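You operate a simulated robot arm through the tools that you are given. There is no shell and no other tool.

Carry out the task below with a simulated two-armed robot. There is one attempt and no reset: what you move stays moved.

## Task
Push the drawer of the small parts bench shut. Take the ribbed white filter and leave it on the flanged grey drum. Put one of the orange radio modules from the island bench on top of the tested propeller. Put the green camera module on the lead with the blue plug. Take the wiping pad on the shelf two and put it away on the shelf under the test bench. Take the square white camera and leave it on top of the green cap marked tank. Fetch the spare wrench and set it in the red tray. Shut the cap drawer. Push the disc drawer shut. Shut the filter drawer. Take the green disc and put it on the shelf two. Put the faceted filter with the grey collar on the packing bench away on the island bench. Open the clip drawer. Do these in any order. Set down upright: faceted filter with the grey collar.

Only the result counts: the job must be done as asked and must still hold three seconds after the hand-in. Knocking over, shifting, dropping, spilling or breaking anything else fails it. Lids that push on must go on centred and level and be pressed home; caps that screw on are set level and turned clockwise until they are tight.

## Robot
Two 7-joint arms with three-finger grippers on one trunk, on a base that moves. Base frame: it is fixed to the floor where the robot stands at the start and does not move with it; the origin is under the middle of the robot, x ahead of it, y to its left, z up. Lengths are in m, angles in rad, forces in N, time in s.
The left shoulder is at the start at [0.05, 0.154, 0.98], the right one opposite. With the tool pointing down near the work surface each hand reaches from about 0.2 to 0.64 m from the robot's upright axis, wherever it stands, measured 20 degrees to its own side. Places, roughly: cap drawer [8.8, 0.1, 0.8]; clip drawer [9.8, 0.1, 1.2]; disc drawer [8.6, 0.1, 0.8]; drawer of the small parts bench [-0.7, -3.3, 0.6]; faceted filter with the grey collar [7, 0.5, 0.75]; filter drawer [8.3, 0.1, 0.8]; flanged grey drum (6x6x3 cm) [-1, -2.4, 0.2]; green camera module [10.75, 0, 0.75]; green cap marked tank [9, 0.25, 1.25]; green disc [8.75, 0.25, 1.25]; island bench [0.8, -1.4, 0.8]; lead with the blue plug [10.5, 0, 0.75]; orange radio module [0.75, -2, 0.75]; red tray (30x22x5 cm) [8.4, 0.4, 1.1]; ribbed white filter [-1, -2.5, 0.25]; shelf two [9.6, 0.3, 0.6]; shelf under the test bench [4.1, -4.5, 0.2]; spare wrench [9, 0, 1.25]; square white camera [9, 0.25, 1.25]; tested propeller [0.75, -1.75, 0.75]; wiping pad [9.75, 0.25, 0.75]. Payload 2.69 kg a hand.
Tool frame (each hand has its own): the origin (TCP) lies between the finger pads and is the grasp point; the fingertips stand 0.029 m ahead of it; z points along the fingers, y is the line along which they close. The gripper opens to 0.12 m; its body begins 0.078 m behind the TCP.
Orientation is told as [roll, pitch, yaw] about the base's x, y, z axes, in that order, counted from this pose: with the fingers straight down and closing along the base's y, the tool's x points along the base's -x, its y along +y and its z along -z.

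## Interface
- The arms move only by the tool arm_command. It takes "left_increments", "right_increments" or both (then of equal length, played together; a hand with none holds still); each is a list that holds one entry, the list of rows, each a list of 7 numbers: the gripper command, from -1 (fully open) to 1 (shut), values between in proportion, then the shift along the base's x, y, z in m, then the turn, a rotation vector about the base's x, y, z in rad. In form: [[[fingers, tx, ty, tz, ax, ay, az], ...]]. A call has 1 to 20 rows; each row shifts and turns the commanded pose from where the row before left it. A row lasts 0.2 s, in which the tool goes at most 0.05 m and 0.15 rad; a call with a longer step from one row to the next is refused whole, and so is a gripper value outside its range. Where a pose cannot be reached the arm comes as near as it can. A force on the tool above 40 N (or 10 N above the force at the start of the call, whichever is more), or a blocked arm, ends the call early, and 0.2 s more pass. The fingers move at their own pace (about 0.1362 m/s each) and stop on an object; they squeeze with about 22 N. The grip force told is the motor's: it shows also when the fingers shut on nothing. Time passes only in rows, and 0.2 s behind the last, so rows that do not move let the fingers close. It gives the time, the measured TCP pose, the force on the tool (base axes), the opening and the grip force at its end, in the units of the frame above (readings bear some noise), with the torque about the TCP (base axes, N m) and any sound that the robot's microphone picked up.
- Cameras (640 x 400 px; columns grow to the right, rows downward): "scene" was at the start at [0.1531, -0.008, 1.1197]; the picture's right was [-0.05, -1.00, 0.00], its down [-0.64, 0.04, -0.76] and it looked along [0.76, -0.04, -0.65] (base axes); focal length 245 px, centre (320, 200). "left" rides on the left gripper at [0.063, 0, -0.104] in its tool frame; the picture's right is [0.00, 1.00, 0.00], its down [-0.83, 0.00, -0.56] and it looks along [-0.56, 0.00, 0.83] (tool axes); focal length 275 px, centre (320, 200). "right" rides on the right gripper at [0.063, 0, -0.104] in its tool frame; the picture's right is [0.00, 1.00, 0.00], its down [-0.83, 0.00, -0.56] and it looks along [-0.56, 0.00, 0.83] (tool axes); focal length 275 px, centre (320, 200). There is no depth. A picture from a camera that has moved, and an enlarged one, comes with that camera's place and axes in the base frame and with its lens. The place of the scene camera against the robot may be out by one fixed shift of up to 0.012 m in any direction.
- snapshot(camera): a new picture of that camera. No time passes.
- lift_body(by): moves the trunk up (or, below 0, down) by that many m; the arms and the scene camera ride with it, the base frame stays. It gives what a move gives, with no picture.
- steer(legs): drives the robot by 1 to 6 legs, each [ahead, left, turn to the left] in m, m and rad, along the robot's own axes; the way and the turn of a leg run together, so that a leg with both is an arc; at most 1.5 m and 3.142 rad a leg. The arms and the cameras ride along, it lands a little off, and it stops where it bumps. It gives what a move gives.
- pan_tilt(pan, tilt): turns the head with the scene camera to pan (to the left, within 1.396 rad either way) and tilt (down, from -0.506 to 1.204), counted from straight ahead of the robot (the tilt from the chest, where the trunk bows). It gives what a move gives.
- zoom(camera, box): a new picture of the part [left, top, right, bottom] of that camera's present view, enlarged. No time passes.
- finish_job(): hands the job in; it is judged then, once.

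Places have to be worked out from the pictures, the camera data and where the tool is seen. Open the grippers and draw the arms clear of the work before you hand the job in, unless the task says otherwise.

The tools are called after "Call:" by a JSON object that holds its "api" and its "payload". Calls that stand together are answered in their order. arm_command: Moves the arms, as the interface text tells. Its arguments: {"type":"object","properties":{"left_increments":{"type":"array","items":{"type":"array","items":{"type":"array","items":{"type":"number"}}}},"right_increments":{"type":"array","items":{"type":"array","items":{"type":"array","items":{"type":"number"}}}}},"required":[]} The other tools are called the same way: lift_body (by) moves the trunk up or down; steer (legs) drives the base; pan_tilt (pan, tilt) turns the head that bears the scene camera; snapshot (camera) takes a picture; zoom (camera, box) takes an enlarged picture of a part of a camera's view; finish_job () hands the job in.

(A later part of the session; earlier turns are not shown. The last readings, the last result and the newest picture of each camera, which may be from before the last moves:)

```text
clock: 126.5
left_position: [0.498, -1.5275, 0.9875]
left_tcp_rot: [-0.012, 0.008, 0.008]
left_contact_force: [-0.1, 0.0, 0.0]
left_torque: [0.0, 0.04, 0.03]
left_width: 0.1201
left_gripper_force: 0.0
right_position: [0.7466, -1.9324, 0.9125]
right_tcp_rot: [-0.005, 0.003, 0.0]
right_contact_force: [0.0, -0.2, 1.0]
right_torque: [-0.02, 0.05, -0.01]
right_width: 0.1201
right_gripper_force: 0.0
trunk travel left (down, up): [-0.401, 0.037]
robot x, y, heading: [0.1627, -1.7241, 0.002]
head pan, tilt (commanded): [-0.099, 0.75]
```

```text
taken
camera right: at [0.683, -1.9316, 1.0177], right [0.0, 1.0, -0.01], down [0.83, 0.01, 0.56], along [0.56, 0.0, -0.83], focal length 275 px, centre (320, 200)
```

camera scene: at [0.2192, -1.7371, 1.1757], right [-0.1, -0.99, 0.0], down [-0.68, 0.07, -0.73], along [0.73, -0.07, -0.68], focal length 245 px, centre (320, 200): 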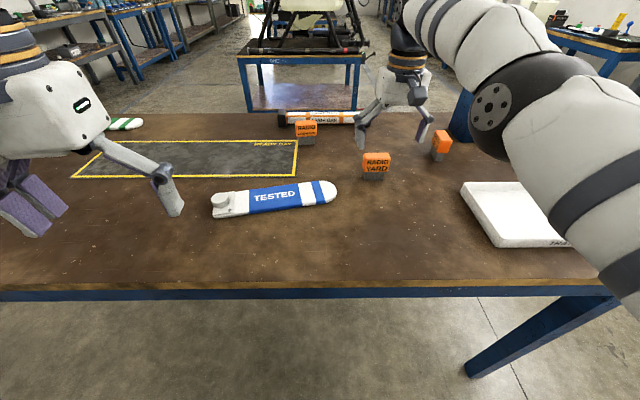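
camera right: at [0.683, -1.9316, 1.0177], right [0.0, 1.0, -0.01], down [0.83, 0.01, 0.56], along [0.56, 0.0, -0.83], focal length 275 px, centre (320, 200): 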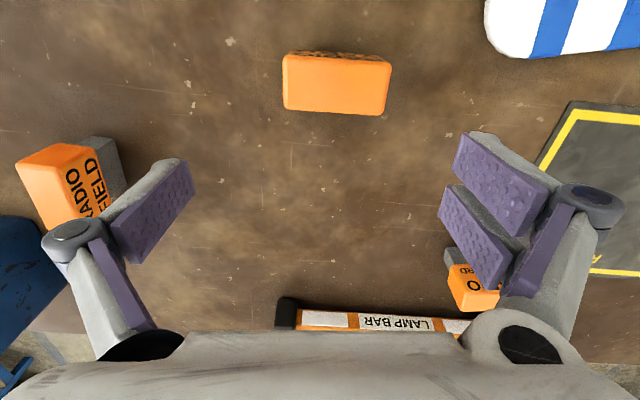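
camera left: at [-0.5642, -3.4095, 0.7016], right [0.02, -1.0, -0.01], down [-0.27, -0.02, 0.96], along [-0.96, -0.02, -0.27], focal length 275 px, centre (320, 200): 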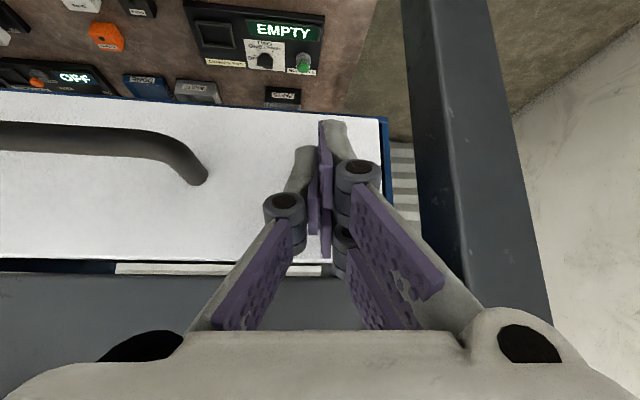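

Module top is at about (0.720,-1.922). I centre over it and descend to z≈0.818.

Call:
{"api": "arm_command", "payload": {"right_increments": [[[-1, -0.026, 0.01, 0, 0, 0, 0], [-1, 0, 0, -0.03, 0, 0, 0], [-1, 0, 0, -0.03, 0, 0, 0], [-1, 0, 0, -0.02, 0, 0, 0], [-1, 0, 0, -0.013, 0, 0, 0], [-1, 0, 0, 0, 0, 0, 0]]]}}

Call:
{"api": "snapshot", "payload": {"camera": "right"}}

Call:
{"api": "zoom", "payload": {"camera": "scene", "box": [280, 80, 500, 240]}}

```text
clock: 127.9
left_position: [0.4958, -1.5268, 0.9877]
left_tcp_rot: [-0.015, 0.007, 0.009]
left_contact_force: [-0.2, 0.0, -0.7]
left_torque: [0.0, -0.01, 0.0]
left_width: 0.1198
left_gripper_force: 0.1
right_position: [0.7515, -1.9197, 0.8248]
right_tcp_rot: [-0.005, 0.004, -0.001]
right_contact_force: [0.0, 0.0, 0.3]
right_torque: [-0.02, 0.04, -0.02]
right_width: 0.1201
right_gripper_force: 0.1
right hand out of reach, approached as far as the arm can: row 1, 2, 3
trunk travel left (down, up): [-0.401, 0.037]
robot x, y, heading: [0.166, -1.7228, -0.004]
head pan, tilt (commanded): [-0.099, 0.75]
```

```text
taken
camera right: at [0.6877, -1.9187, 0.9294], right [0.0, 1.0, -0.01], down [0.83, 0.01, 0.55], along [0.55, 0.0, -0.83], focal length 275 px, centre (320, 200)
```

right: 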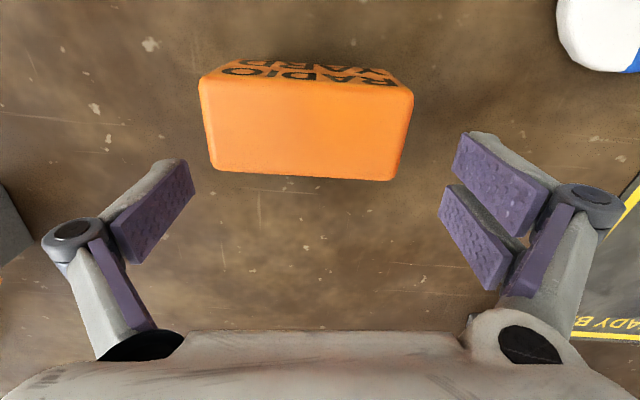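

```text
2.50 times, centred on (390, 160) of scene
camera zoom: at [0.2811, -1.7371, 1.1757], right [-0.1, -0.99, 0.0], down [-0.68, 0.07, -0.73], along [0.73, -0.07, -0.68], focal length 612 px, centre (145, 300)
```

zoom: 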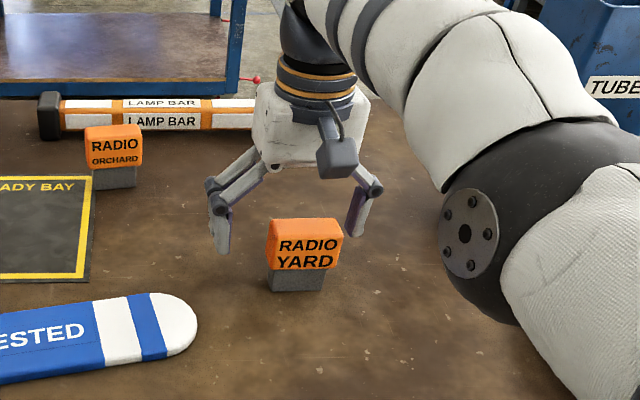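

The hand ended 3 cm beyond the module; fingers straddle it, so I shift back in x, lower slightly and close.

Call:
{"api": "arm_command", "payload": {"right_increments": [[[-1, -0.016, -0.001, -0.003, 0, 0, 0], [-1, -0.016, -0.002, -0.003, 0, 0, 0], [-1, 0, 0, 0, 0, 0, 0]]]}}

Call:
{"api": "snapshot", "payload": {"camera": "right"}}

```text
clock: 128.7
left_position: [0.4953, -1.5272, 0.988]
left_tcp_rot: [-0.013, 0.006, 0.008]
left_contact_force: [0.0, 0.1, -1.0]
left_torque: [0.01, 0.01, 0.01]
left_width: 0.12
left_gripper_force: 0.0
right_position: [0.7525, -1.9193, 0.8222]
right_tcp_rot: [-0.005, 0.002, -0.001]
right_contact_force: [0.8, -0.6, 0.0]
right_torque: [0.04, 0.01, 0.02]
right_width: 0.1199
right_gripper_force: 0.1
right hand out of reach, approached as far as the arm can: row 1, 2
trunk travel left (down, up): [-0.401, 0.037]
robot x, y, heading: [0.1641, -1.7258, -0.009]
head pan, tilt (commanded): [-0.099, 0.75]
```

```text
taken
camera right: at [0.688, -1.9198, 0.9269], right [0.0, 1.0, -0.01], down [0.83, 0.01, 0.55], along [0.55, 0.0, -0.83], focal length 275 px, centre (320, 200)
```

right: 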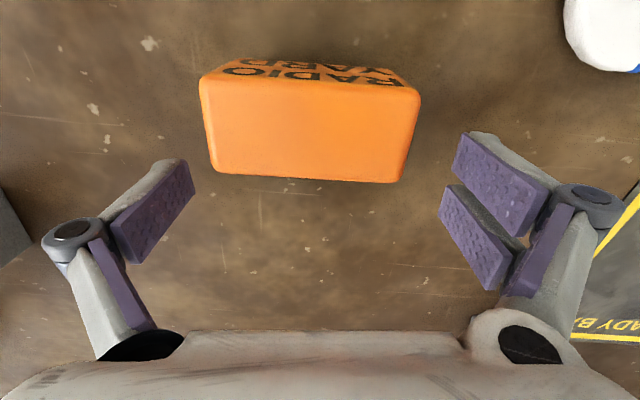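

The commanded pose was still beyond reach; I pull further back in x.

Call:
{"api": "arm_command", "payload": {"right_increments": [[[-1, -0.02, 0, 0, 0, 0, 0], [-1, 0, 0, 0, 0, 0, 0]]]}}

```text
clock: 129.3
left_position: [0.4965, -1.5277, 0.9882]
left_tcp_rot: [-0.014, 0.006, 0.01]
left_contact_force: [0.5, -0.2, 0.1]
left_torque: [0.0, -0.03, 0.0]
left_width: 0.12
left_gripper_force: 0.0
right_position: [0.7521, -1.919, 0.8219]
right_tcp_rot: [-0.006, 0.002, 0.0]
right_contact_force: [0.5, 0.0, -0.2]
right_torque: [0.01, 0.03, -0.01]
right_width: 0.1199
right_gripper_force: 0.1
right hand out of reach, approached as far as the arm can: row 1
trunk travel left (down, up): [-0.401, 0.037]
robot x, y, heading: [0.1632, -1.7259, -0.005]
head pan, tilt (commanded): [-0.099, 0.75]
```

The arm will not flex that way from here; instead I shift the base back 3 cm while the fingers straddle the module.

Call:
{"api": "steer", "payload": {"legs": [[-0.03, 0, 0]]}}

Call:
{"api": "snapshot", "payload": {"camera": "right"}}

```text
clock: 130.1
left_position: [0.4646, -1.527, 0.9894]
left_tcp_rot: [-0.014, 0.006, 0.009]
left_contact_force: [-0.3, 0.8, 0.8]
left_torque: [0.02, -0.03, 0.0]
left_width: 0.1201
left_gripper_force: 0.1
right_position: [0.7217, -1.9197, 0.8229]
right_tcp_rot: [-0.005, 0.002, 0.001]
right_contact_force: [-0.4, 0.8, 0.0]
right_torque: [0.0, -0.04, 0.01]
right_width: 0.1201
right_gripper_force: 0.0
trunk travel left (down, up): [-0.401, 0.037]
robot x, y, heading: [0.1292, -1.7262, 0.0]
head pan, tilt (commanded): [-0.099, 0.75]
```

```text
taken
camera right: at [0.6571, -1.9196, 0.9275], right [0.0, 1.0, -0.01], down [0.83, 0.01, 0.56], along [0.56, 0.0, -0.83], focal length 275 px, centre (320, 200)
```

right: 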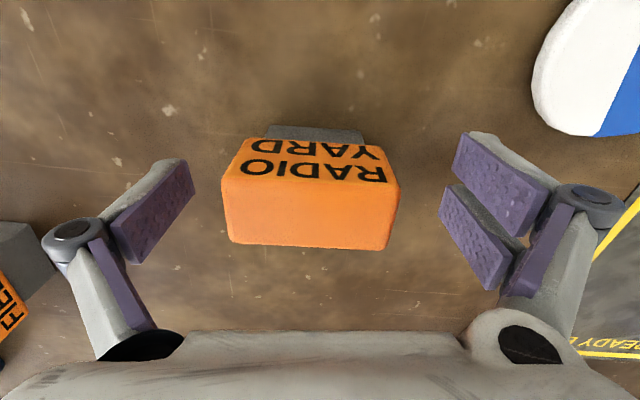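

Now the TCP is over the module centre (0.72). I close the fingers.

Call:
{"api": "arm_command", "payload": {"right_increments": [[[-0.4, 0, -0.002, 0, 0, 0, 0], [0, 0, 0, 0, 0, 0, 0], [1, 0, 0, 0, 0, 0, 0], [1, 0, 0, 0, 0, 0, 0]]]}}

Call:
{"api": "snapshot", "payload": {"camera": "right"}}

```text
clock: 131.1
left_position: [0.4645, -1.5273, 0.9885]
left_tcp_rot: [-0.013, 0.007, 0.009]
left_contact_force: [-0.1, -0.6, -0.3]
left_torque: [0.02, 0.03, -0.01]
left_width: 0.1198
left_gripper_force: 0.1
right_position: [0.7217, -1.9224, 0.8229]
right_tcp_rot: [-0.005, 0.002, 0.001]
right_contact_force: [-1.2, 0.4, 1.3]
right_torque: [-0.03, 0.03, -0.03]
right_width: 0.0607
right_gripper_force: 22.0
trunk travel left (down, up): [-0.401, 0.037]
robot x, y, heading: [0.1326, -1.7255, 0.002]
head pan, tilt (commanded): [-0.099, 0.75]
```

```text
taken
camera right: at [0.658, -1.9215, 0.9272], right [0.0, 1.0, -0.01], down [0.83, 0.01, 0.55], along [0.55, 0.0, -0.83], focal length 275 px, centre (320, 200)
```

right: 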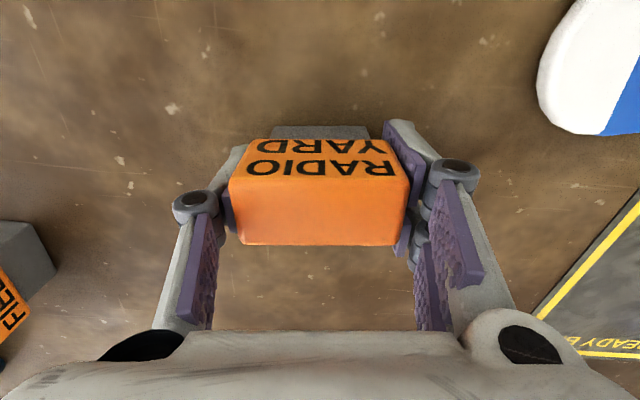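

Gripped (6 cm). I lift 6 cm and begin moving toward the propeller.

Call:
{"api": "arm_command", "payload": {"right_increments": [[[1, 0, 0, 0.02, 0, 0, 0], [1, 0, 0, 0.03, 0, 0, 0], [1, 0, 0, 0.02, 0, 0, 0], [1, -0.01, 0.035, 0, 0, 0, 0], [1, -0.01, 0.035, 0, 0, 0, 0], [1, -0.01, 0.035, 0, 0, 0, 0], [1, -0.01, 0.035, 0, 0, 0, 0], [1, 0, 0, 0, 0, 0, 0]]]}}

Call:
{"api": "snapshot", "payload": {"camera": "right"}}

Call:
{"api": "snapshot", "payload": {"camera": "scene"}}

```text
clock: 132.9
left_position: [0.4663, -1.527, 0.9884]
left_tcp_rot: [-0.014, 0.008, 0.009]
left_contact_force: [-0.6, -0.9, 0.1]
left_torque: [0.01, 0.01, -0.01]
left_width: 0.1199
left_gripper_force: 0.0
right_position: [0.6929, -1.7814, 0.8922]
right_tcp_rot: [-0.005, 0.003, -0.001]
right_contact_force: [0.3, -0.1, -0.7]
right_torque: [0.0, 0.0, 0.01]
right_width: 0.0607
right_gripper_force: 22.3
right hand out of reach, approached as far as the arm can: row 3, 4, 5, 6
trunk travel left (down, up): [-0.401, 0.037]
robot x, y, heading: [0.1308, -1.7267, -0.0]
head pan, tilt (commanded): [-0.099, 0.75]
```

```text
taken
camera right: at [0.6281, -1.7808, 0.9977], right [0.0, 1.0, -0.01], down [0.83, 0.01, 0.55], along [0.55, 0.0, -0.83], focal length 275 px, centre (320, 200)
```

right: 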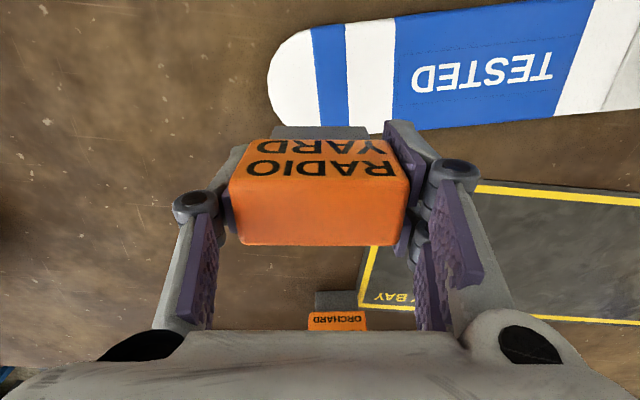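

```text
taken
camera scene: at [0.2512, -1.7373, 1.1756], right [-0.1, -0.99, 0.0], down [-0.68, 0.07, -0.73], along [0.73, -0.07, -0.68], focal length 245 px, centre (320, 200)
```

scene: 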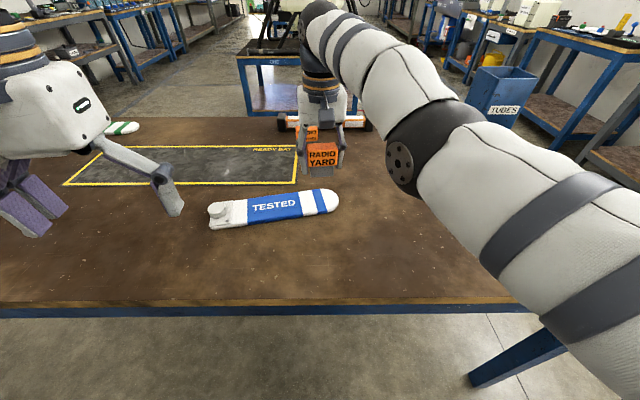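

Blade at the label is centred at x≈0.660 (width ~6.5 cm). I move to (0.660,-1.70) above it.

Call:
{"api": "arm_command", "payload": {"right_increments": [[[1, -0.01, 0.02, 0, 0, 0, 0], [1, -0.01, 0.02, 0, 0, 0, 0], [1, -0.005, 0.02, 0, 0, 0, 0], [1, 0, 0.02, 0, 0, 0, 0], [1, 0, 0, 0, 0, 0, 0]]]}}

Call:
{"api": "snapshot", "payload": {"camera": "right"}}

```text
clock: 134.1
left_position: [0.4662, -1.528, 0.9883]
left_tcp_rot: [-0.015, 0.008, 0.008]
left_contact_force: [-0.4, 0.8, -0.6]
left_torque: [0.03, 0.02, -0.03]
left_width: 0.1202
left_gripper_force: 0.1
right_position: [0.666, -1.7114, 0.8955]
right_tcp_rot: [-0.004, 0.004, 0.0]
right_contact_force: [-0.1, 0.1, -1.2]
right_torque: [0.01, 0.0, -0.03]
right_width: 0.0608
right_gripper_force: 22.3
right hand out of reach, approached as far as the arm can: row 1, 2, 4
trunk travel left (down, up): [-0.401, 0.037]
robot x, y, heading: [0.1323, -1.7263, -0.001]
head pan, tilt (commanded): [-0.099, 0.75]
```

```text
taken
camera right: at [0.6027, -1.712, 0.9999], right [-0.01, 1.0, -0.01], down [0.83, 0.01, 0.55], along [0.55, 0.0, -0.83], focal length 275 px, centre (320, 200)
```

right: 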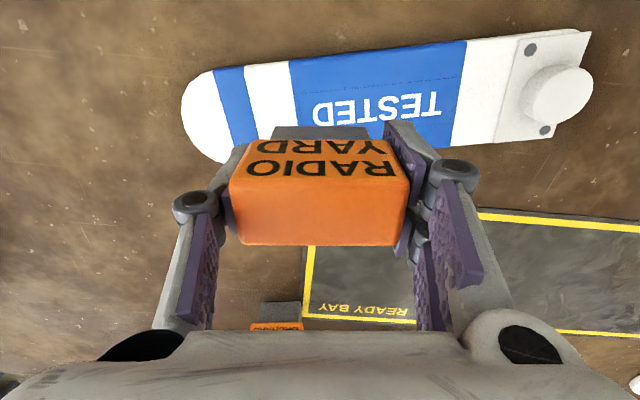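

Positioned over the label area. I lower toward the blade (expect contact near TCP z≈0.84).

Call:
{"api": "arm_command", "payload": {"right_increments": [[[1, -0.002, 0.004, -0.02, 0, 0, 0], [1, 0, 0, -0.015, 0, 0, 0], [1, 0, 0, -0.01, 0, 0, 0], [1, 0, 0, 0, 0, 0, 0]]]}}

Call:
{"api": "snapshot", "payload": {"camera": "right"}}

Call:
{"api": "zoom", "payload": {"camera": "scene", "box": [190, 90, 410, 250]}}

```text
clock: 135.1
left_position: [0.4652, -1.5289, 0.9881]
left_tcp_rot: [-0.016, 0.006, 0.009]
left_contact_force: [0.1, 0.8, 0.0]
left_torque: [-0.03, -0.03, 0.03]
left_width: 0.1198
left_gripper_force: 0.1
right_position: [0.669, -1.7072, 0.8634]
right_tcp_rot: [-0.005, 0.002, 0.001]
right_contact_force: [0.6, -0.4, -1.0]
right_torque: [0.0, -0.01, 0.03]
right_width: 0.0604
right_gripper_force: 22.2
right hand out of reach, approached as far as the arm can: row 2
trunk travel left (down, up): [-0.401, 0.037]
robot x, y, heading: [0.1374, -1.7216, -0.002]
head pan, tilt (commanded): [-0.099, 0.75]
```

```text
taken
camera right: at [0.604, -1.7073, 0.9676], right [0.0, 1.0, -0.01], down [0.83, 0.01, 0.55], along [0.55, 0.0, -0.83], focal length 275 px, centre (320, 200)
```

right: 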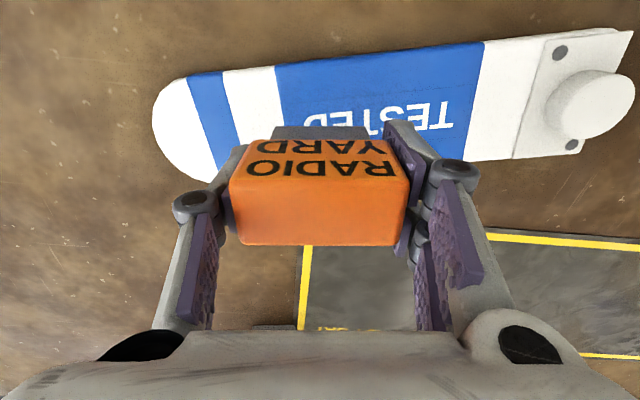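

```text
2.50 times, centred on (300, 170) of scene
camera zoom: at [0.251, -1.7371, 1.1757], right [-0.1, -0.99, 0.0], down [-0.68, 0.07, -0.73], along [0.73, -0.07, -0.68], focal length 612 px, centre (370, 275)
```

zoom: 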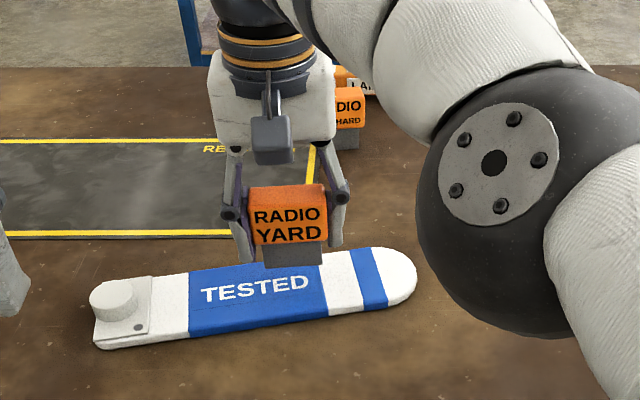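

The base is about 7 mm beyond the blade centreline; I nudge back and creep down to contact.

Call:
{"api": "arm_command", "payload": {"right_increments": [[[1, -0.006, 0, -0.005, 0, 0, 0], [1, -0.002, 0, -0.008, 0, 0, 0], [1, 0, 0, -0.004, 0, 0, 0], [1, 0, 0, -0.003, 0, 0, 0], [1, 0, 0, 0, 0, 0, 0]]]}}

Call:
{"api": "zoom", "payload": {"camera": "scene", "box": [190, 90, 410, 250]}}

```text
clock: 136.3
left_position: [0.4664, -1.5275, 0.9884]
left_tcp_rot: [-0.013, 0.007, 0.011]
left_contact_force: [0.1, 0.2, -0.5]
left_torque: [-0.03, 0.01, 0.01]
left_width: 0.1199
left_gripper_force: 0.0
right_position: [0.6595, -1.7075, 0.8434]
right_tcp_rot: [-0.005, 0.002, 0.0]
right_contact_force: [1.0, 0.1, -1.5]
right_torque: [-0.05, 0.0, -0.02]
right_width: 0.0606
right_gripper_force: 22.1
right hand out of reach, approached as far as the arm can: row 1
trunk travel left (down, up): [-0.401, 0.037]
robot x, y, heading: [0.132, -1.7285, -0.002]
head pan, tilt (commanded): [-0.099, 0.75]
```

```text
2.50 times, centred on (300, 170) of scene
camera zoom: at [0.2511, -1.737, 1.1756], right [-0.1, -0.99, 0.0], down [-0.68, 0.07, -0.73], along [0.73, -0.07, -0.68], focal length 612 px, centre (370, 275)
```

zoom: 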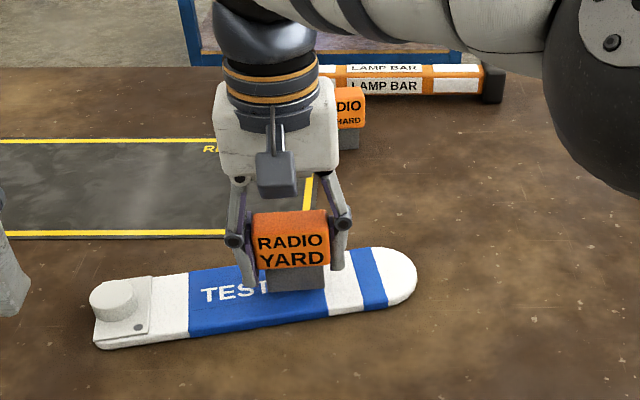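

Well centred now. I creep down to feel contact.

Call:
{"api": "arm_command", "payload": {"right_increments": [[[1, 0, 0, -0.002, 0, 0, 0], [1, 0, 0, -0.002, 0, 0, 0], [1, 0, 0, -0.002, 0, 0, 0], [1, 0, 0, 0, 0, 0, 0]]]}}

```text
clock: 137.3
left_position: [0.4668, -1.5278, 0.9892]
left_tcp_rot: [-0.015, 0.009, 0.009]
left_contact_force: [-0.4, -0.4, 0.5]
left_torque: [0.02, -0.02, 0.03]
left_width: 0.12
left_gripper_force: 0.0
right_position: [0.6594, -1.7086, 0.8382]
right_tcp_rot: [-0.005, 0.003, 0.0]
right_contact_force: [-0.2, 0.4, -1.8]
right_torque: [0.02, -0.01, 0.01]
right_width: 0.0609
right_gripper_force: 21.8
trunk travel left (down, up): [-0.401, 0.037]
robot x, y, heading: [0.133, -1.7284, 0.004]
head pan, tilt (commanded): [-0.099, 0.75]
```

Call:
{"api": "arm_command", "payload": {"right_increments": [[[1, 0, 0, -0.002, 0, 0, 0], [1, 0, 0, -0.002, 0, 0, 0], [1, 0, 0, 0, 0, 0, 0]]]}}

Call:
{"api": "zoom", "payload": {"camera": "scene", "box": [240, 150, 360, 230]}}

```text
clock: 138.1
left_position: [0.4661, -1.5281, 0.9895]
left_tcp_rot: [-0.014, 0.006, 0.008]
left_contact_force: [-0.2, 0.2, -0.1]
left_torque: [-0.01, 0.01, 0.02]
left_width: 0.1203
left_gripper_force: 0.0
right_position: [0.6583, -1.709, 0.8339]
right_tcp_rot: [-0.005, 0.0, -0.002]
right_contact_force: [-0.4, -2.4, 7.6]
right_torque: [-0.07, 0.05, 0.04]
right_width: 0.0608
right_gripper_force: 22.0
trunk travel left (down, up): [-0.401, 0.037]
robot x, y, heading: [0.1308, -1.7256, 0.001]
head pan, tilt (commanded): [-0.099, 0.75]
```

```text
5.00 times, centred on (300, 190) of scene
camera zoom: at [0.2504, -1.7373, 1.1759], right [-0.1, -0.99, 0.0], down [-0.68, 0.07, -0.73], along [0.73, -0.07, -0.68], focal length 1224 px, centre (420, 250)
```

zoom: 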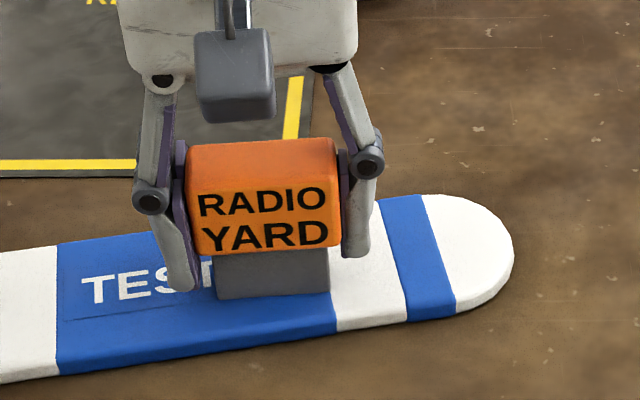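

Contact at 7.6 N. I open gently and rise.

Call:
{"api": "arm_command", "payload": {"right_increments": [[[0.9, 0, 0, 0.0008, 0, 0, 0], [-0.1, 0, 0, 0, 0, 0, 0], [-0.4, 0, 0, 0, 0, 0, 0], [-0.6, 0, 0, 0, 0, 0, 0], [-0.6, 0, 0, 0.03, 0, 0, 0], [-0.6, 0, 0, 0.03, 0, 0, 0], [-0.6, 0, 0, 0.03, 0, 0, 0], [-0.6, 0, 0, 0.02, 0, 0, 0]]]}}

Call:
{"api": "snapshot", "payload": {"camera": "scene"}}

Call:
{"api": "snapshot", "payload": {"camera": "right"}}

```text
clock: 139.9
left_position: [0.4656, -1.528, 0.9889]
left_tcp_rot: [-0.013, 0.007, 0.01]
left_contact_force: [-0.1, 0.0, -0.2]
left_torque: [0.04, -0.02, -0.04]
left_width: 0.1198
left_gripper_force: 0.0
right_position: [0.6542, -1.7086, 0.9467]
right_tcp_rot: [-0.005, 0.002, -0.001]
right_contact_force: [-0.8, 0.3, -0.3]
right_torque: [0.04, 0.03, -0.02]
right_width: 0.0961
right_gripper_force: 0.1
right hand out of reach, approached as far as the arm can: row 8
trunk travel left (down, up): [-0.401, 0.037]
robot x, y, heading: [0.1328, -1.7285, -0.0]
head pan, tilt (commanded): [-0.099, 0.75]
```

```text
taken
camera scene: at [0.2507, -1.7373, 1.1757], right [-0.1, -0.99, 0.0], down [-0.68, 0.07, -0.73], along [0.73, -0.07, -0.68], focal length 245 px, centre (320, 200)
```

scene: 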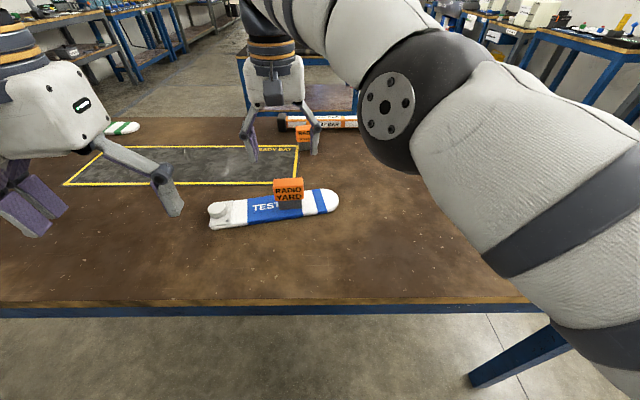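

```text
taken
camera right: at [0.59, -1.7076, 1.0523], right [0.0, 1.0, -0.01], down [0.83, 0.01, 0.55], along [0.55, 0.0, -0.83], focal length 275 px, centre (320, 200)
```

right: 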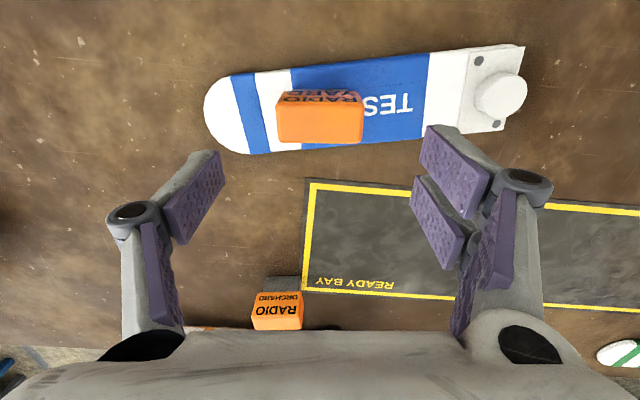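

RADIO YARD rests on the tested propeller. I back away from the bench and reset the right hand to a compact pose.

Call:
{"api": "steer", "payload": {"legs": [[-0.5, 0, 0]]}}

Call:
{"api": "arm_command", "payload": {"right_increments": [[[-1, -0.015, -0.03, 0, 0, 0, 0], [-1, -0.015, -0.03, 0, 0, 0, 0], [-1, -0.015, -0.03, 0, 0, 0, 0], [-1, -0.015, -0.03, 0, 0, 0, 0], [-1, -0.015, -0.03, 0, 0, 0, 0], [-1, -0.015, -0.03, 0, 0, 0, 0]]]}}

Call:
{"api": "pan_tilt", "payload": {"pan": 0.9, "tilt": 0.3}}

Call:
{"api": "snapshot", "payload": {"camera": "scene"}}

```text
clock: 142.9
left_position: [-0.0355, -1.5276, 0.9892]
left_tcp_rot: [-0.013, 0.006, -0.008]
left_contact_force: [-0.7, 0.6, 0.4]
left_torque: [-0.02, -0.02, -0.01]
left_width: 0.1199
left_gripper_force: 0.2
right_position: [0.1504, -1.7111, 0.948]
right_tcp_rot: [-0.004, -0.001, -0.018]
right_contact_force: [0.0, 0.7, 0.1]
right_torque: [-0.01, 0.01, -0.05]
right_width: 0.0959
right_gripper_force: 0.0
trunk travel left (down, up): [-0.401, 0.037]
robot x, y, heading: [-0.3713, -1.7251, -0.017]
head pan, tilt (commanded): [-0.099, 0.75]
```

```text
clock: 144.3
left_position: [-0.034, -1.5287, 0.9889]
left_tcp_rot: [-0.013, 0.007, -0.006]
left_contact_force: [0.6, 0.5, 0.5]
left_torque: [0.03, 0.02, -0.01]
left_width: 0.1202
left_gripper_force: 0.1
right_position: [0.0619, -1.8916, 0.9485]
right_tcp_rot: [-0.003, 0.001, -0.017]
right_contact_force: [0.7, 0.4, -0.3]
right_torque: [0.03, 0.03, -0.02]
right_width: 0.12
right_gripper_force: 0.0
trunk travel left (down, up): [-0.401, 0.037]
robot x, y, heading: [-0.371, -1.7218, -0.021]
head pan, tilt (commanded): [-0.099, 0.75]
```

```text
clock: 145.6
left_position: [-0.0344, -1.5283, 0.9883]
left_tcp_rot: [-0.013, 0.006, -0.007]
left_contact_force: [0.5, 0.4, 0.3]
left_torque: [0.0, 0.02, 0.0]
left_width: 0.1198
left_gripper_force: 0.1
right_position: [0.0618, -1.8914, 0.9489]
right_tcp_rot: [-0.005, 0.003, -0.017]
right_contact_force: [0.3, 0.1, -0.1]
right_torque: [0.01, -0.01, 0.05]
right_width: 0.1199
right_gripper_force: 0.1
trunk travel left (down, up): [-0.401, 0.037]
robot x, y, heading: [-0.3709, -1.7208, -0.014]
head pan, tilt (commanded): [0.901, 0.3]
```

```text
taken
camera scene: at [-0.2755, -1.6524, 1.216], right [0.77, -0.64, 0.0], down [-0.19, -0.23, -0.96], along [0.61, 0.74, -0.3], focal length 245 px, centre (320, 200)
```

scene: 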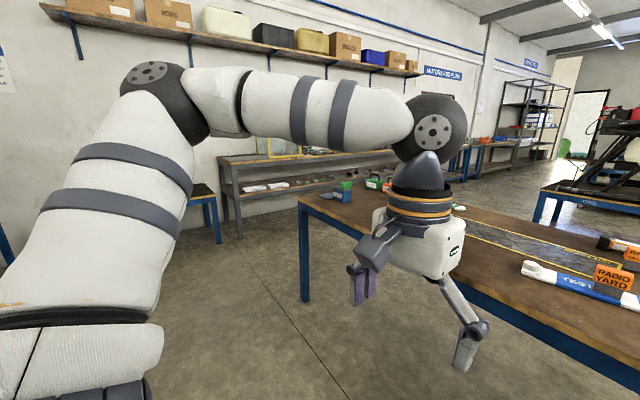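

I strafe left into the corridor, align with the room axis (heading ≈ -0.085), and drive along it, checking midway.

Call:
{"api": "steer", "payload": {"legs": [[0, 1.4, 0], [0, 0.3, -0.065], [1.5, 0, 0], [1.0, 0, 0]]}}

Call:
{"api": "pan_tilt", "payload": {"pan": 0.0, "tilt": 0.25}}

Call:
{"api": "snapshot", "payload": {"camera": "scene"}}

```text
clock: 170.8
left_position: [2.5037, -0.057, 0.9881]
left_tcp_rot: [-0.015, 0.008, -0.11]
left_contact_force: [0.3, -0.2, -0.6]
left_torque: [0.02, 0.01, -0.01]
left_width: 0.12
left_gripper_force: 0.1
right_position: [2.5639, -0.4285, 0.9481]
right_tcp_rot: [-0.006, 0.002, -0.117]
right_contact_force: [0.9, -0.3, 0.1]
right_torque: [0.0, 0.04, -0.02]
right_width: 0.1199
right_gripper_force: 0.0
trunk travel left (down, up): [-0.401, 0.037]
robot x, y, heading: [2.1468, -0.2163, -0.119]
head pan, tilt (commanded): [0.901, 0.3]
```

```text
clock: 172.1
left_position: [2.5056, -0.0572, 0.9885]
left_tcp_rot: [-0.014, 0.007, -0.11]
left_contact_force: [0.4, -0.1, -0.3]
left_torque: [0.01, -0.04, -0.02]
left_width: 0.12
left_gripper_force: 0.1
right_position: [2.5619, -0.4286, 0.9488]
right_tcp_rot: [-0.006, 0.003, -0.12]
right_contact_force: [0.5, 0.2, -0.3]
right_torque: [0.01, 0.01, -0.01]
right_width: 0.12
right_gripper_force: 0.0
trunk travel left (down, up): [-0.401, 0.037]
robot x, y, heading: [2.148, -0.2143, -0.12]
head pan, tilt (commanded): [0.0, 0.25]
```

```text
taken
camera scene: at [2.2775, -0.2342, 1.2207], right [-0.12, -0.99, 0.0], down [-0.25, 0.03, -0.97], along [0.96, -0.12, -0.25], focal length 245 px, centre (320, 200)
```

scene: 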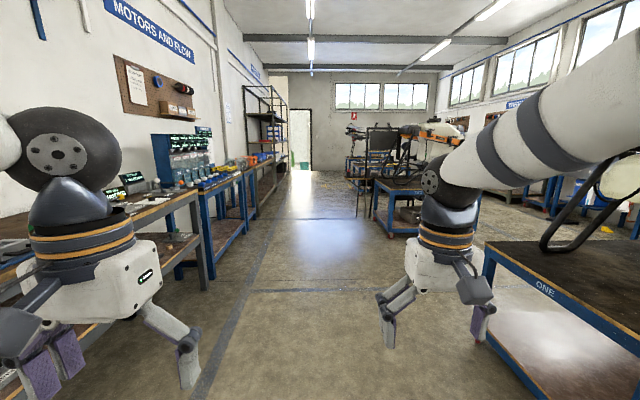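

The corridor is clear; room axis is about -0.06 rad. I straighten and drive on to x≈6.3.

Call:
{"api": "steer", "payload": {"legs": [[0, 0, 0.06], [1.5, 0, 0], [1.5, 0, 0], [1.1, 0, 0]]}}

Call:
{"api": "pan_tilt", "payload": {"pan": 0.0, "tilt": 0.25}}

Call:
{"api": "snapshot", "payload": {"camera": "scene"}}

Call:
{"api": "pan_tilt", "payload": {"pan": 0.5, "tilt": 0.3}}

Call:
{"api": "snapshot", "payload": {"camera": "scene"}}

```text
clock: 192.2
left_position: [6.5832, -0.2065, 0.9872]
left_tcp_rot: [-0.015, 0.007, -0.047]
left_contact_force: [0.6, -0.2, -1.1]
left_torque: [0.0, 0.02, 0.01]
left_width: 0.1203
left_gripper_force: 0.0
right_position: [6.6669, -0.5736, 0.9494]
right_tcp_rot: [-0.005, 0.001, -0.055]
right_contact_force: [0.6, 0.6, 1.7]
right_torque: [0.0, 0.03, 0.01]
right_width: 0.1198
right_gripper_force: 0.0
trunk travel left (down, up): [-0.401, 0.037]
robot x, y, heading: [6.2377, -0.3849, -0.056]
head pan, tilt (commanded): [0.0, 0.25]
```

```text
clock: 192.8
left_position: [6.5845, -0.2057, 0.9883]
left_tcp_rot: [-0.015, 0.006, -0.047]
left_contact_force: [0.1, -1.1, 0.0]
left_torque: [0.02, -0.02, 0.01]
left_width: 0.1198
left_gripper_force: 0.1
right_position: [6.6665, -0.5729, 0.9487]
right_tcp_rot: [-0.006, 0.002, -0.055]
right_contact_force: [0.0, -0.9, -0.5]
right_torque: [0.0, 0.03, 0.01]
right_width: 0.1201
right_gripper_force: 0.0
trunk travel left (down, up): [-0.401, 0.037]
robot x, y, heading: [6.2376, -0.3866, -0.062]
head pan, tilt (commanded): [0.0, 0.25]
```

```text
taken
camera scene: at [6.3691, -0.3968, 1.2207], right [-0.06, -1.0, 0.0], down [-0.25, 0.01, -0.97], along [0.97, -0.05, -0.25], focal length 245 px, centre (320, 200)
```

scene: 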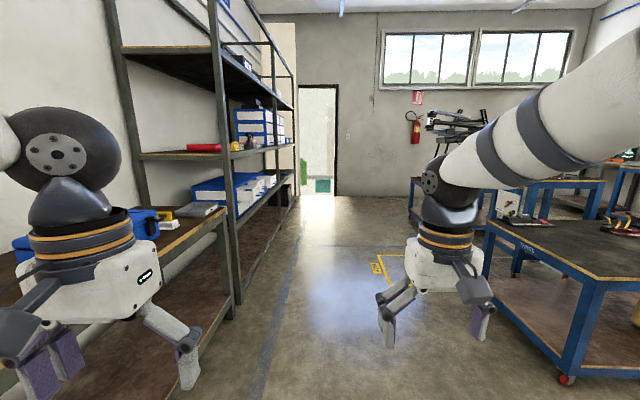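

```text
clock: 193.7
left_position: [6.583, -0.2066, 0.9889]
left_tcp_rot: [-0.014, 0.006, -0.046]
left_contact_force: [0.3, -0.2, 0.1]
left_torque: [0.01, 0.03, -0.01]
left_width: 0.1202
left_gripper_force: 0.0
right_position: [6.6668, -0.573, 0.9486]
right_tcp_rot: [-0.006, 0.003, -0.055]
right_contact_force: [0.3, 0.4, 0.7]
right_torque: [0.0, 0.01, 0.01]
right_width: 0.1199
right_gripper_force: 0.1
trunk travel left (down, up): [-0.401, 0.037]
robot x, y, heading: [6.2384, -0.3846, -0.05]
head pan, tilt (commanded): [0.499, 0.3]
```

```text
taken
camera scene: at [6.3602, -0.3516, 1.216], right [0.43, -0.9, 0.0], down [-0.27, -0.13, -0.96], along [0.86, 0.41, -0.3], focal length 245 px, centre (320, 200)
```

scene: 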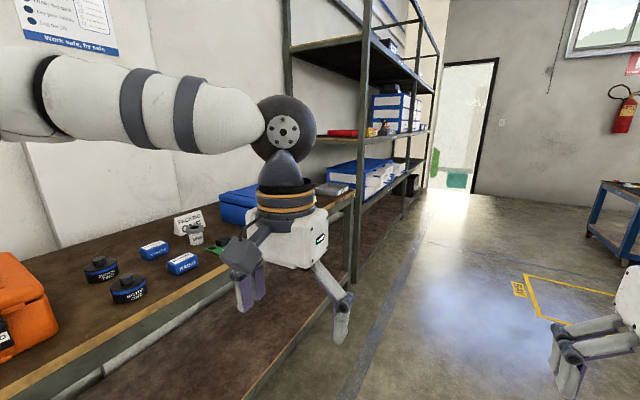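

A long rack starts at x≈7.9 (front y≈0.12) with drawers on it; the packing bench is left of me. I strafe right a bit and drive to x≈8.4, then turn to face the rack.

Call:
{"api": "steer", "payload": {"legs": [[0, -0.25, 0], [1.4, 0, 0], [0.85, 0, 0], [0, 0, 1.56]]}}

Call:
{"api": "pan_tilt", "payload": {"pan": 0.0, "tilt": 0.2}}

Call:
{"api": "snapshot", "payload": {"camera": "scene"}}

Call:
{"api": "pan_tilt", "payload": {"pan": -0.6, "tilt": 0.2}}

Call:
{"api": "snapshot", "payload": {"camera": "scene"}}

```text
clock: 210.7
left_position: [8.2643, -0.4204, 0.9899]
left_tcp_rot: [-0.015, 0.008, 1.548]
left_contact_force: [-0.5, -0.1, 0.0]
left_torque: [-0.03, 0.02, 0.02]
left_width: 0.1198
left_gripper_force: 0.1
right_position: [8.6296, -0.3288, 0.9482]
right_tcp_rot: [-0.006, 0.002, 1.536]
right_contact_force: [0.2, -0.2, -0.2]
right_torque: [0.06, 0.0, 0.03]
right_width: 0.1199
right_gripper_force: 0.0
trunk travel left (down, up): [-0.401, 0.037]
robot x, y, heading: [8.4527, -0.7577, 1.541]
head pan, tilt (commanded): [0.499, 0.3]
```

```text
clock: 211.6
left_position: [8.2625, -0.4211, 0.9881]
left_tcp_rot: [-0.014, 0.008, 1.548]
left_contact_force: [-0.5, 0.7, 0.2]
left_torque: [-0.03, 0.01, -0.02]
left_width: 0.12
left_gripper_force: 0.0
right_position: [8.6278, -0.3306, 0.9483]
right_tcp_rot: [-0.007, 0.002, 1.536]
right_contact_force: [-0.3, 0.4, 0.4]
right_torque: [-0.03, -0.02, -0.03]
right_width: 0.12
right_gripper_force: 0.1
trunk travel left (down, up): [-0.401, 0.037]
robot x, y, heading: [8.447, -0.7631, 1.539]
head pan, tilt (commanded): [0.0, 0.201]
```

```text
taken
camera scene: at [8.4474, -0.6263, 1.2253], right [1.0, -0.03, 0.0], down [-0.01, -0.2, -0.98], along [0.03, 0.98, -0.2], focal length 245 px, centre (320, 200)
```

scene: 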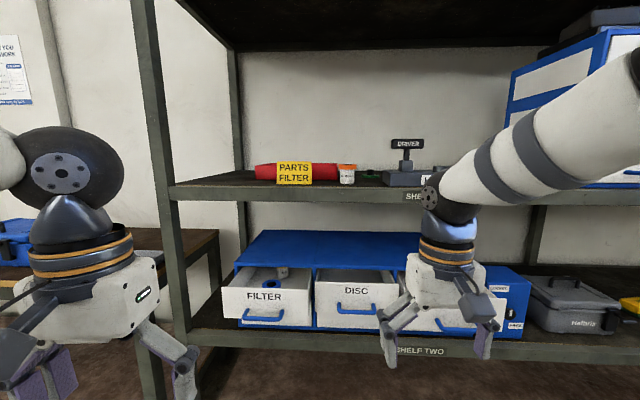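

```text
clock: 212.6
left_position: [8.2647, -0.4202, 0.9895]
left_tcp_rot: [-0.013, 0.006, 1.547]
left_contact_force: [0.4, -0.8, 0.0]
left_torque: [0.0, -0.04, 0.02]
left_width: 0.1198
left_gripper_force: 0.1
right_position: [8.6288, -0.3294, 0.9479]
right_tcp_rot: [-0.004, 0.002, 1.537]
right_contact_force: [-0.4, 0.4, -0.2]
right_torque: [-0.01, 0.0, 0.01]
right_width: 0.1203
right_gripper_force: 0.0
trunk travel left (down, up): [-0.401, 0.037]
robot x, y, heading: [8.4466, -0.7586, 1.537]
head pan, tilt (commanded): [-0.6, 0.201]
```

```text
taken
camera scene: at [8.4995, -0.6443, 1.2253], right [0.81, -0.59, 0.0], down [-0.12, -0.16, -0.98], along [0.58, 0.79, -0.2], focal length 245 px, centre (320, 200)
```

scene: 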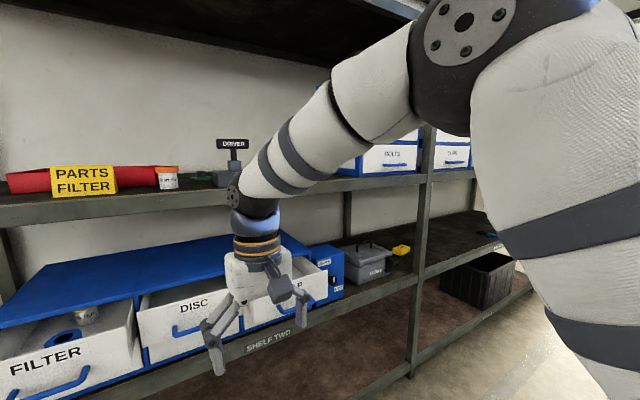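

The rack has FILTER/DISC/CAP drawers on shelf two and small items plus the red tray on the shelf above. I lower both hands out of the view and zoom in.

Call:
{"api": "arm_command", "payload": {"right_increments": [[[-1, 0, -0.012, -0.03, 0, 0, 0], [-1, 0, -0.012, -0.03, 0, 0, 0], [-1, 0, -0.012, -0.03, 0, 0, 0], [-1, 0, -0.012, -0.03, 0, 0, 0], [-1, 0, -0.012, -0.03, 0, 0, 0]]], "left_increments": [[[-1, 0, 0, -0.03, 0, 0, 0], [-1, 0, 0, -0.03, 0, 0, 0], [-1, 0, 0, -0.03, 0, 0, 0], [-1, 0, 0, -0.03, 0, 0, 0], [-1, 0, 0, -0.03, 0, 0, 0]]]}}

Call:
{"api": "pan_tilt", "payload": {"pan": -0.3, "tilt": 0.2}}

Call:
{"api": "snapshot", "payload": {"camera": "scene"}}

Call:
{"api": "zoom", "payload": {"camera": "scene", "box": [100, 120, 420, 220]}}

```text
clock: 213.8
left_position: [8.2618, -0.4213, 0.8377]
left_tcp_rot: [-0.014, 0.007, 1.547]
left_contact_force: [-0.1, 0.0, 0.2]
left_torque: [-0.02, -0.04, 0.0]
left_width: 0.12
left_gripper_force: 0.1
right_position: [8.6298, -0.388, 0.7959]
right_tcp_rot: [-0.005, 0.0, 1.538]
right_contact_force: [-0.2, 0.5, 0.3]
right_torque: [-0.01, 0.0, -0.01]
right_width: 0.12
right_gripper_force: 0.0
trunk travel left (down, up): [-0.401, 0.037]
robot x, y, heading: [8.4503, -0.7637, 1.542]
head pan, tilt (commanded): [-0.6, 0.201]
```

```text
clock: 214.6
left_position: [8.2623, -0.4221, 0.8383]
left_tcp_rot: [-0.013, 0.006, 1.549]
left_contact_force: [0.8, 0.8, 0.5]
left_torque: [-0.05, 0.0, 0.02]
left_width: 0.1199
left_gripper_force: 0.0
right_position: [8.63, -0.388, 0.7962]
right_tcp_rot: [-0.004, 0.001, 1.537]
right_contact_force: [0.8, -0.5, -0.6]
right_torque: [-0.01, 0.01, 0.0]
right_width: 0.1202
right_gripper_force: 0.0
trunk travel left (down, up): [-0.401, 0.037]
robot x, y, heading: [8.4519, -0.7568, 1.536]
head pan, tilt (commanded): [-0.3, 0.201]
```

```text
taken
camera scene: at [8.475, -0.6314, 1.2253], right [0.94, -0.33, 0.0], down [-0.07, -0.19, -0.98], along [0.32, 0.93, -0.2], focal length 245 px, centre (320, 200)
```

scene: 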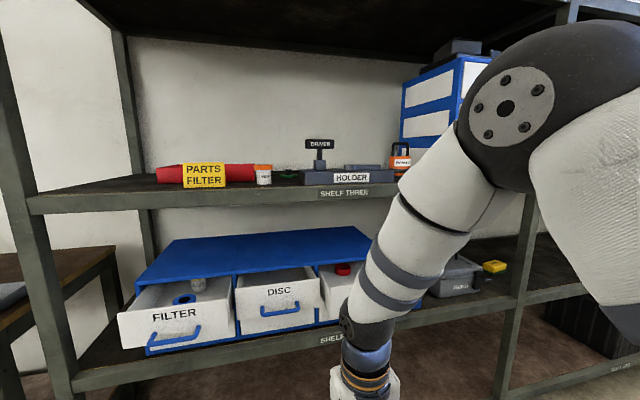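

```text
2.00 times, centred on (260, 170) of scene
camera zoom: at [8.475, -0.6314, 1.2253], right [0.94, -0.33, 0.0], down [-0.07, -0.19, -0.98], along [0.32, 0.93, -0.2], focal length 490 px, centre (440, 260)
```

zoom: 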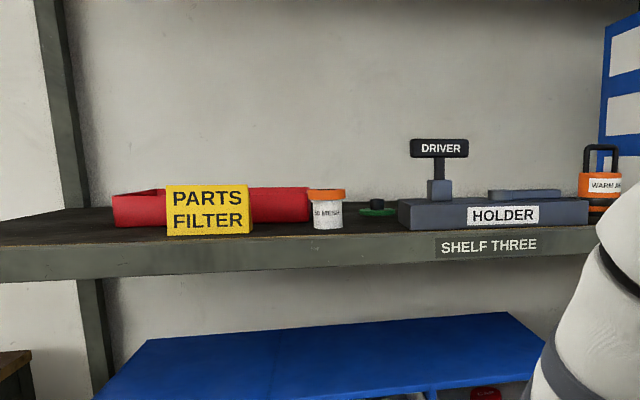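

Shelf three (z≈1.1) holds the red tray, an orange-capped pot, a green disc and the holder. I strafe right 0.5 m to see the things around x≈9.

Call:
{"api": "steer", "payload": {"legs": [[0, -0.5, 0]]}}

Call:
{"api": "lift_body", "payload": {"by": 0.036}}

Call:
{"api": "pan_tilt", "payload": {"pan": 0.0, "tilt": 0.3}}

Call:
{"api": "snapshot", "payload": {"camera": "scene"}}

Call:
{"api": "zoom", "payload": {"camera": "scene", "box": [140, 80, 460, 220]}}

```text
clock: 218.9
left_position: [8.7584, -0.4376, 0.8396]
left_tcp_rot: [-0.015, 0.007, 1.556]
left_contact_force: [0.8, -0.1, -0.6]
left_torque: [0.0, 0.03, 0.01]
left_width: 0.12
left_gripper_force: 0.0
right_position: [9.1257, -0.4027, 0.7961]
right_tcp_rot: [-0.005, 0.002, 1.546]
right_contact_force: [0.8, 0.2, -0.8]
right_torque: [0.01, 0.02, -0.04]
right_width: 0.1201
right_gripper_force: 0.1
trunk travel left (down, up): [-0.401, 0.037]
robot x, y, heading: [8.9502, -0.7758, 1.548]
head pan, tilt (commanded): [-0.3, 0.201]
```

```text
clock: 219.8
left_position: [8.7569, -0.4369, 0.8751]
left_tcp_rot: [-0.016, 0.007, 1.555]
left_contact_force: [-0.1, 0.7, -1.8]
left_torque: [-0.04, 0.0, 0.0]
left_width: 0.1198
left_gripper_force: 0.2
right_position: [9.1251, -0.402, 0.8303]
right_tcp_rot: [-0.006, 0.002, 1.545]
right_contact_force: [-0.4, -1.1, 0.1]
right_torque: [0.0, 0.0, 0.01]
right_width: 0.1199
right_gripper_force: 0.1
trunk travel left (down, up): [-0.437, 0.001]
robot x, y, heading: [8.9494, -0.7782, 1.545]
head pan, tilt (commanded): [-0.3, 0.201]
```

```text
clock: 220.6
left_position: [8.758, -0.4382, 0.8752]
left_tcp_rot: [-0.013, 0.006, 1.556]
left_contact_force: [0.2, -0.5, -0.2]
left_torque: [-0.01, 0.03, 0.01]
left_width: 0.1199
left_gripper_force: 0.0
right_position: [9.1248, -0.4021, 0.8306]
right_tcp_rot: [-0.006, 0.002, 1.548]
right_contact_force: [1.2, 0.1, -0.3]
right_torque: [0.04, 0.0, 0.0]
right_width: 0.1202
right_gripper_force: 0.0
trunk travel left (down, up): [-0.437, 0.001]
robot x, y, heading: [8.9502, -0.775, 1.55]
head pan, tilt (commanded): [0.0, 0.3]
```

```text
taken
camera scene: at [8.9436, -0.6827, 1.2546], right [1.0, -0.03, 0.0], down [-0.01, -0.3, -0.96], along [0.03, 0.95, -0.3], focal length 245 px, centre (320, 200)
```

scene: 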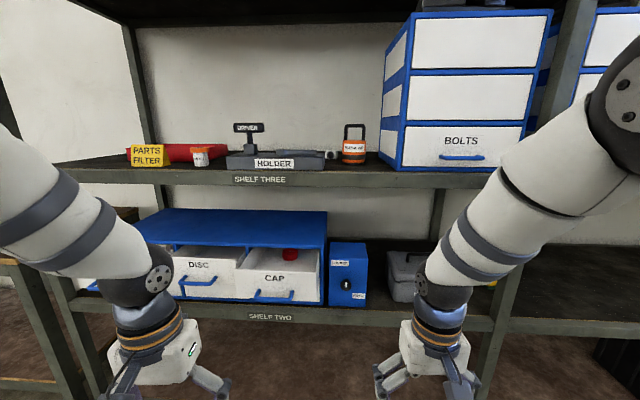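

```text
2.00 times, centred on (300, 150) of scene
camera zoom: at [8.9436, -0.6827, 1.2546], right [1.0, -0.03, 0.0], down [-0.01, -0.3, -0.96], along [0.03, 0.95, -0.3], focal length 490 px, centre (360, 300)
```

zoom: 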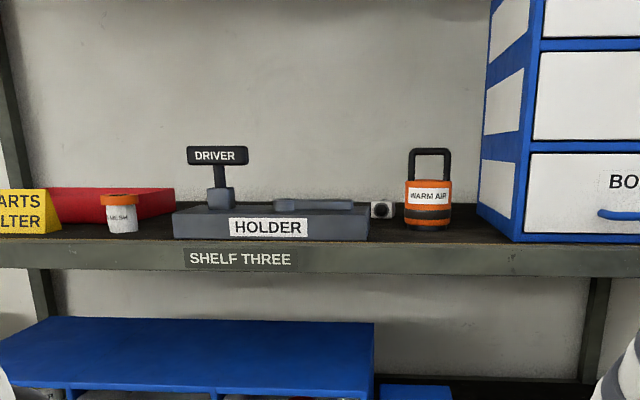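

I zoom at the drawers on shelf two to judge how far each is open.

Call:
{"api": "zoom", "payload": {"camera": "scene", "box": [60, 190, 380, 340]}}

Call:
{"api": "snapshot", "payload": {"camera": "left"}}

Call:
{"api": "snapshot", "payload": {"camera": "right"}}

```text
2.00 times, centred on (220, 265) of scene
camera zoom: at [8.9436, -0.6827, 1.2546], right [1.0, -0.03, 0.0], down [-0.01, -0.3, -0.96], along [0.03, 0.95, -0.3], focal length 490 px, centre (520, 70)
```

zoom: 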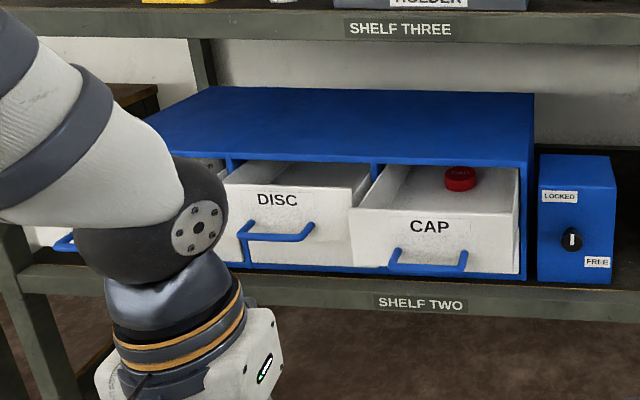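

```text
taken
camera left: at [8.7568, -0.4999, 0.9796], right [-1.0, 0.02, -0.01], down [0.01, 0.83, 0.55], along [0.02, 0.55, -0.83], focal length 275 px, centre (320, 200)
```

left: 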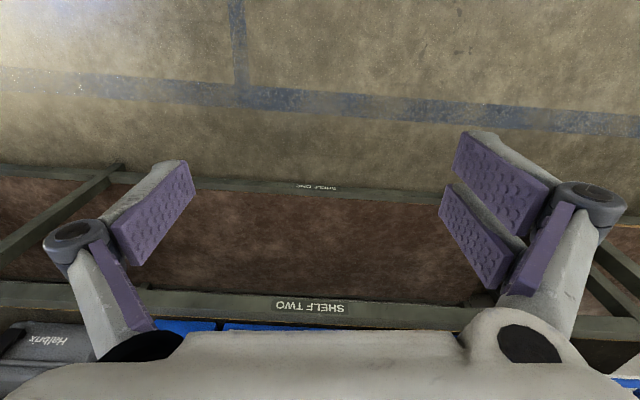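

```text
taken
camera right: at [9.1226, -0.4651, 0.9368], right [-1.0, 0.02, -0.01], down [0.01, 0.83, 0.56], along [0.02, 0.56, -0.83], focal length 275 px, centre (320, 200)
```

right: 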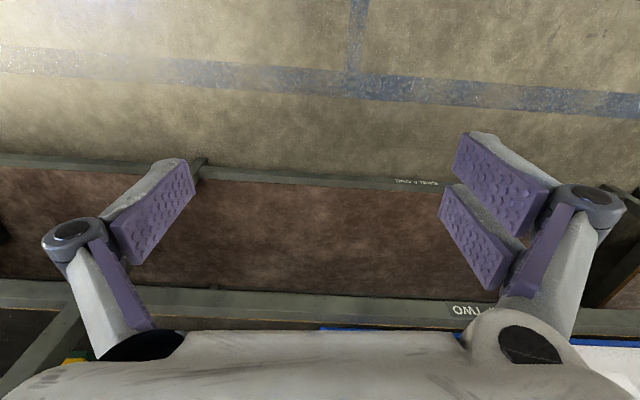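

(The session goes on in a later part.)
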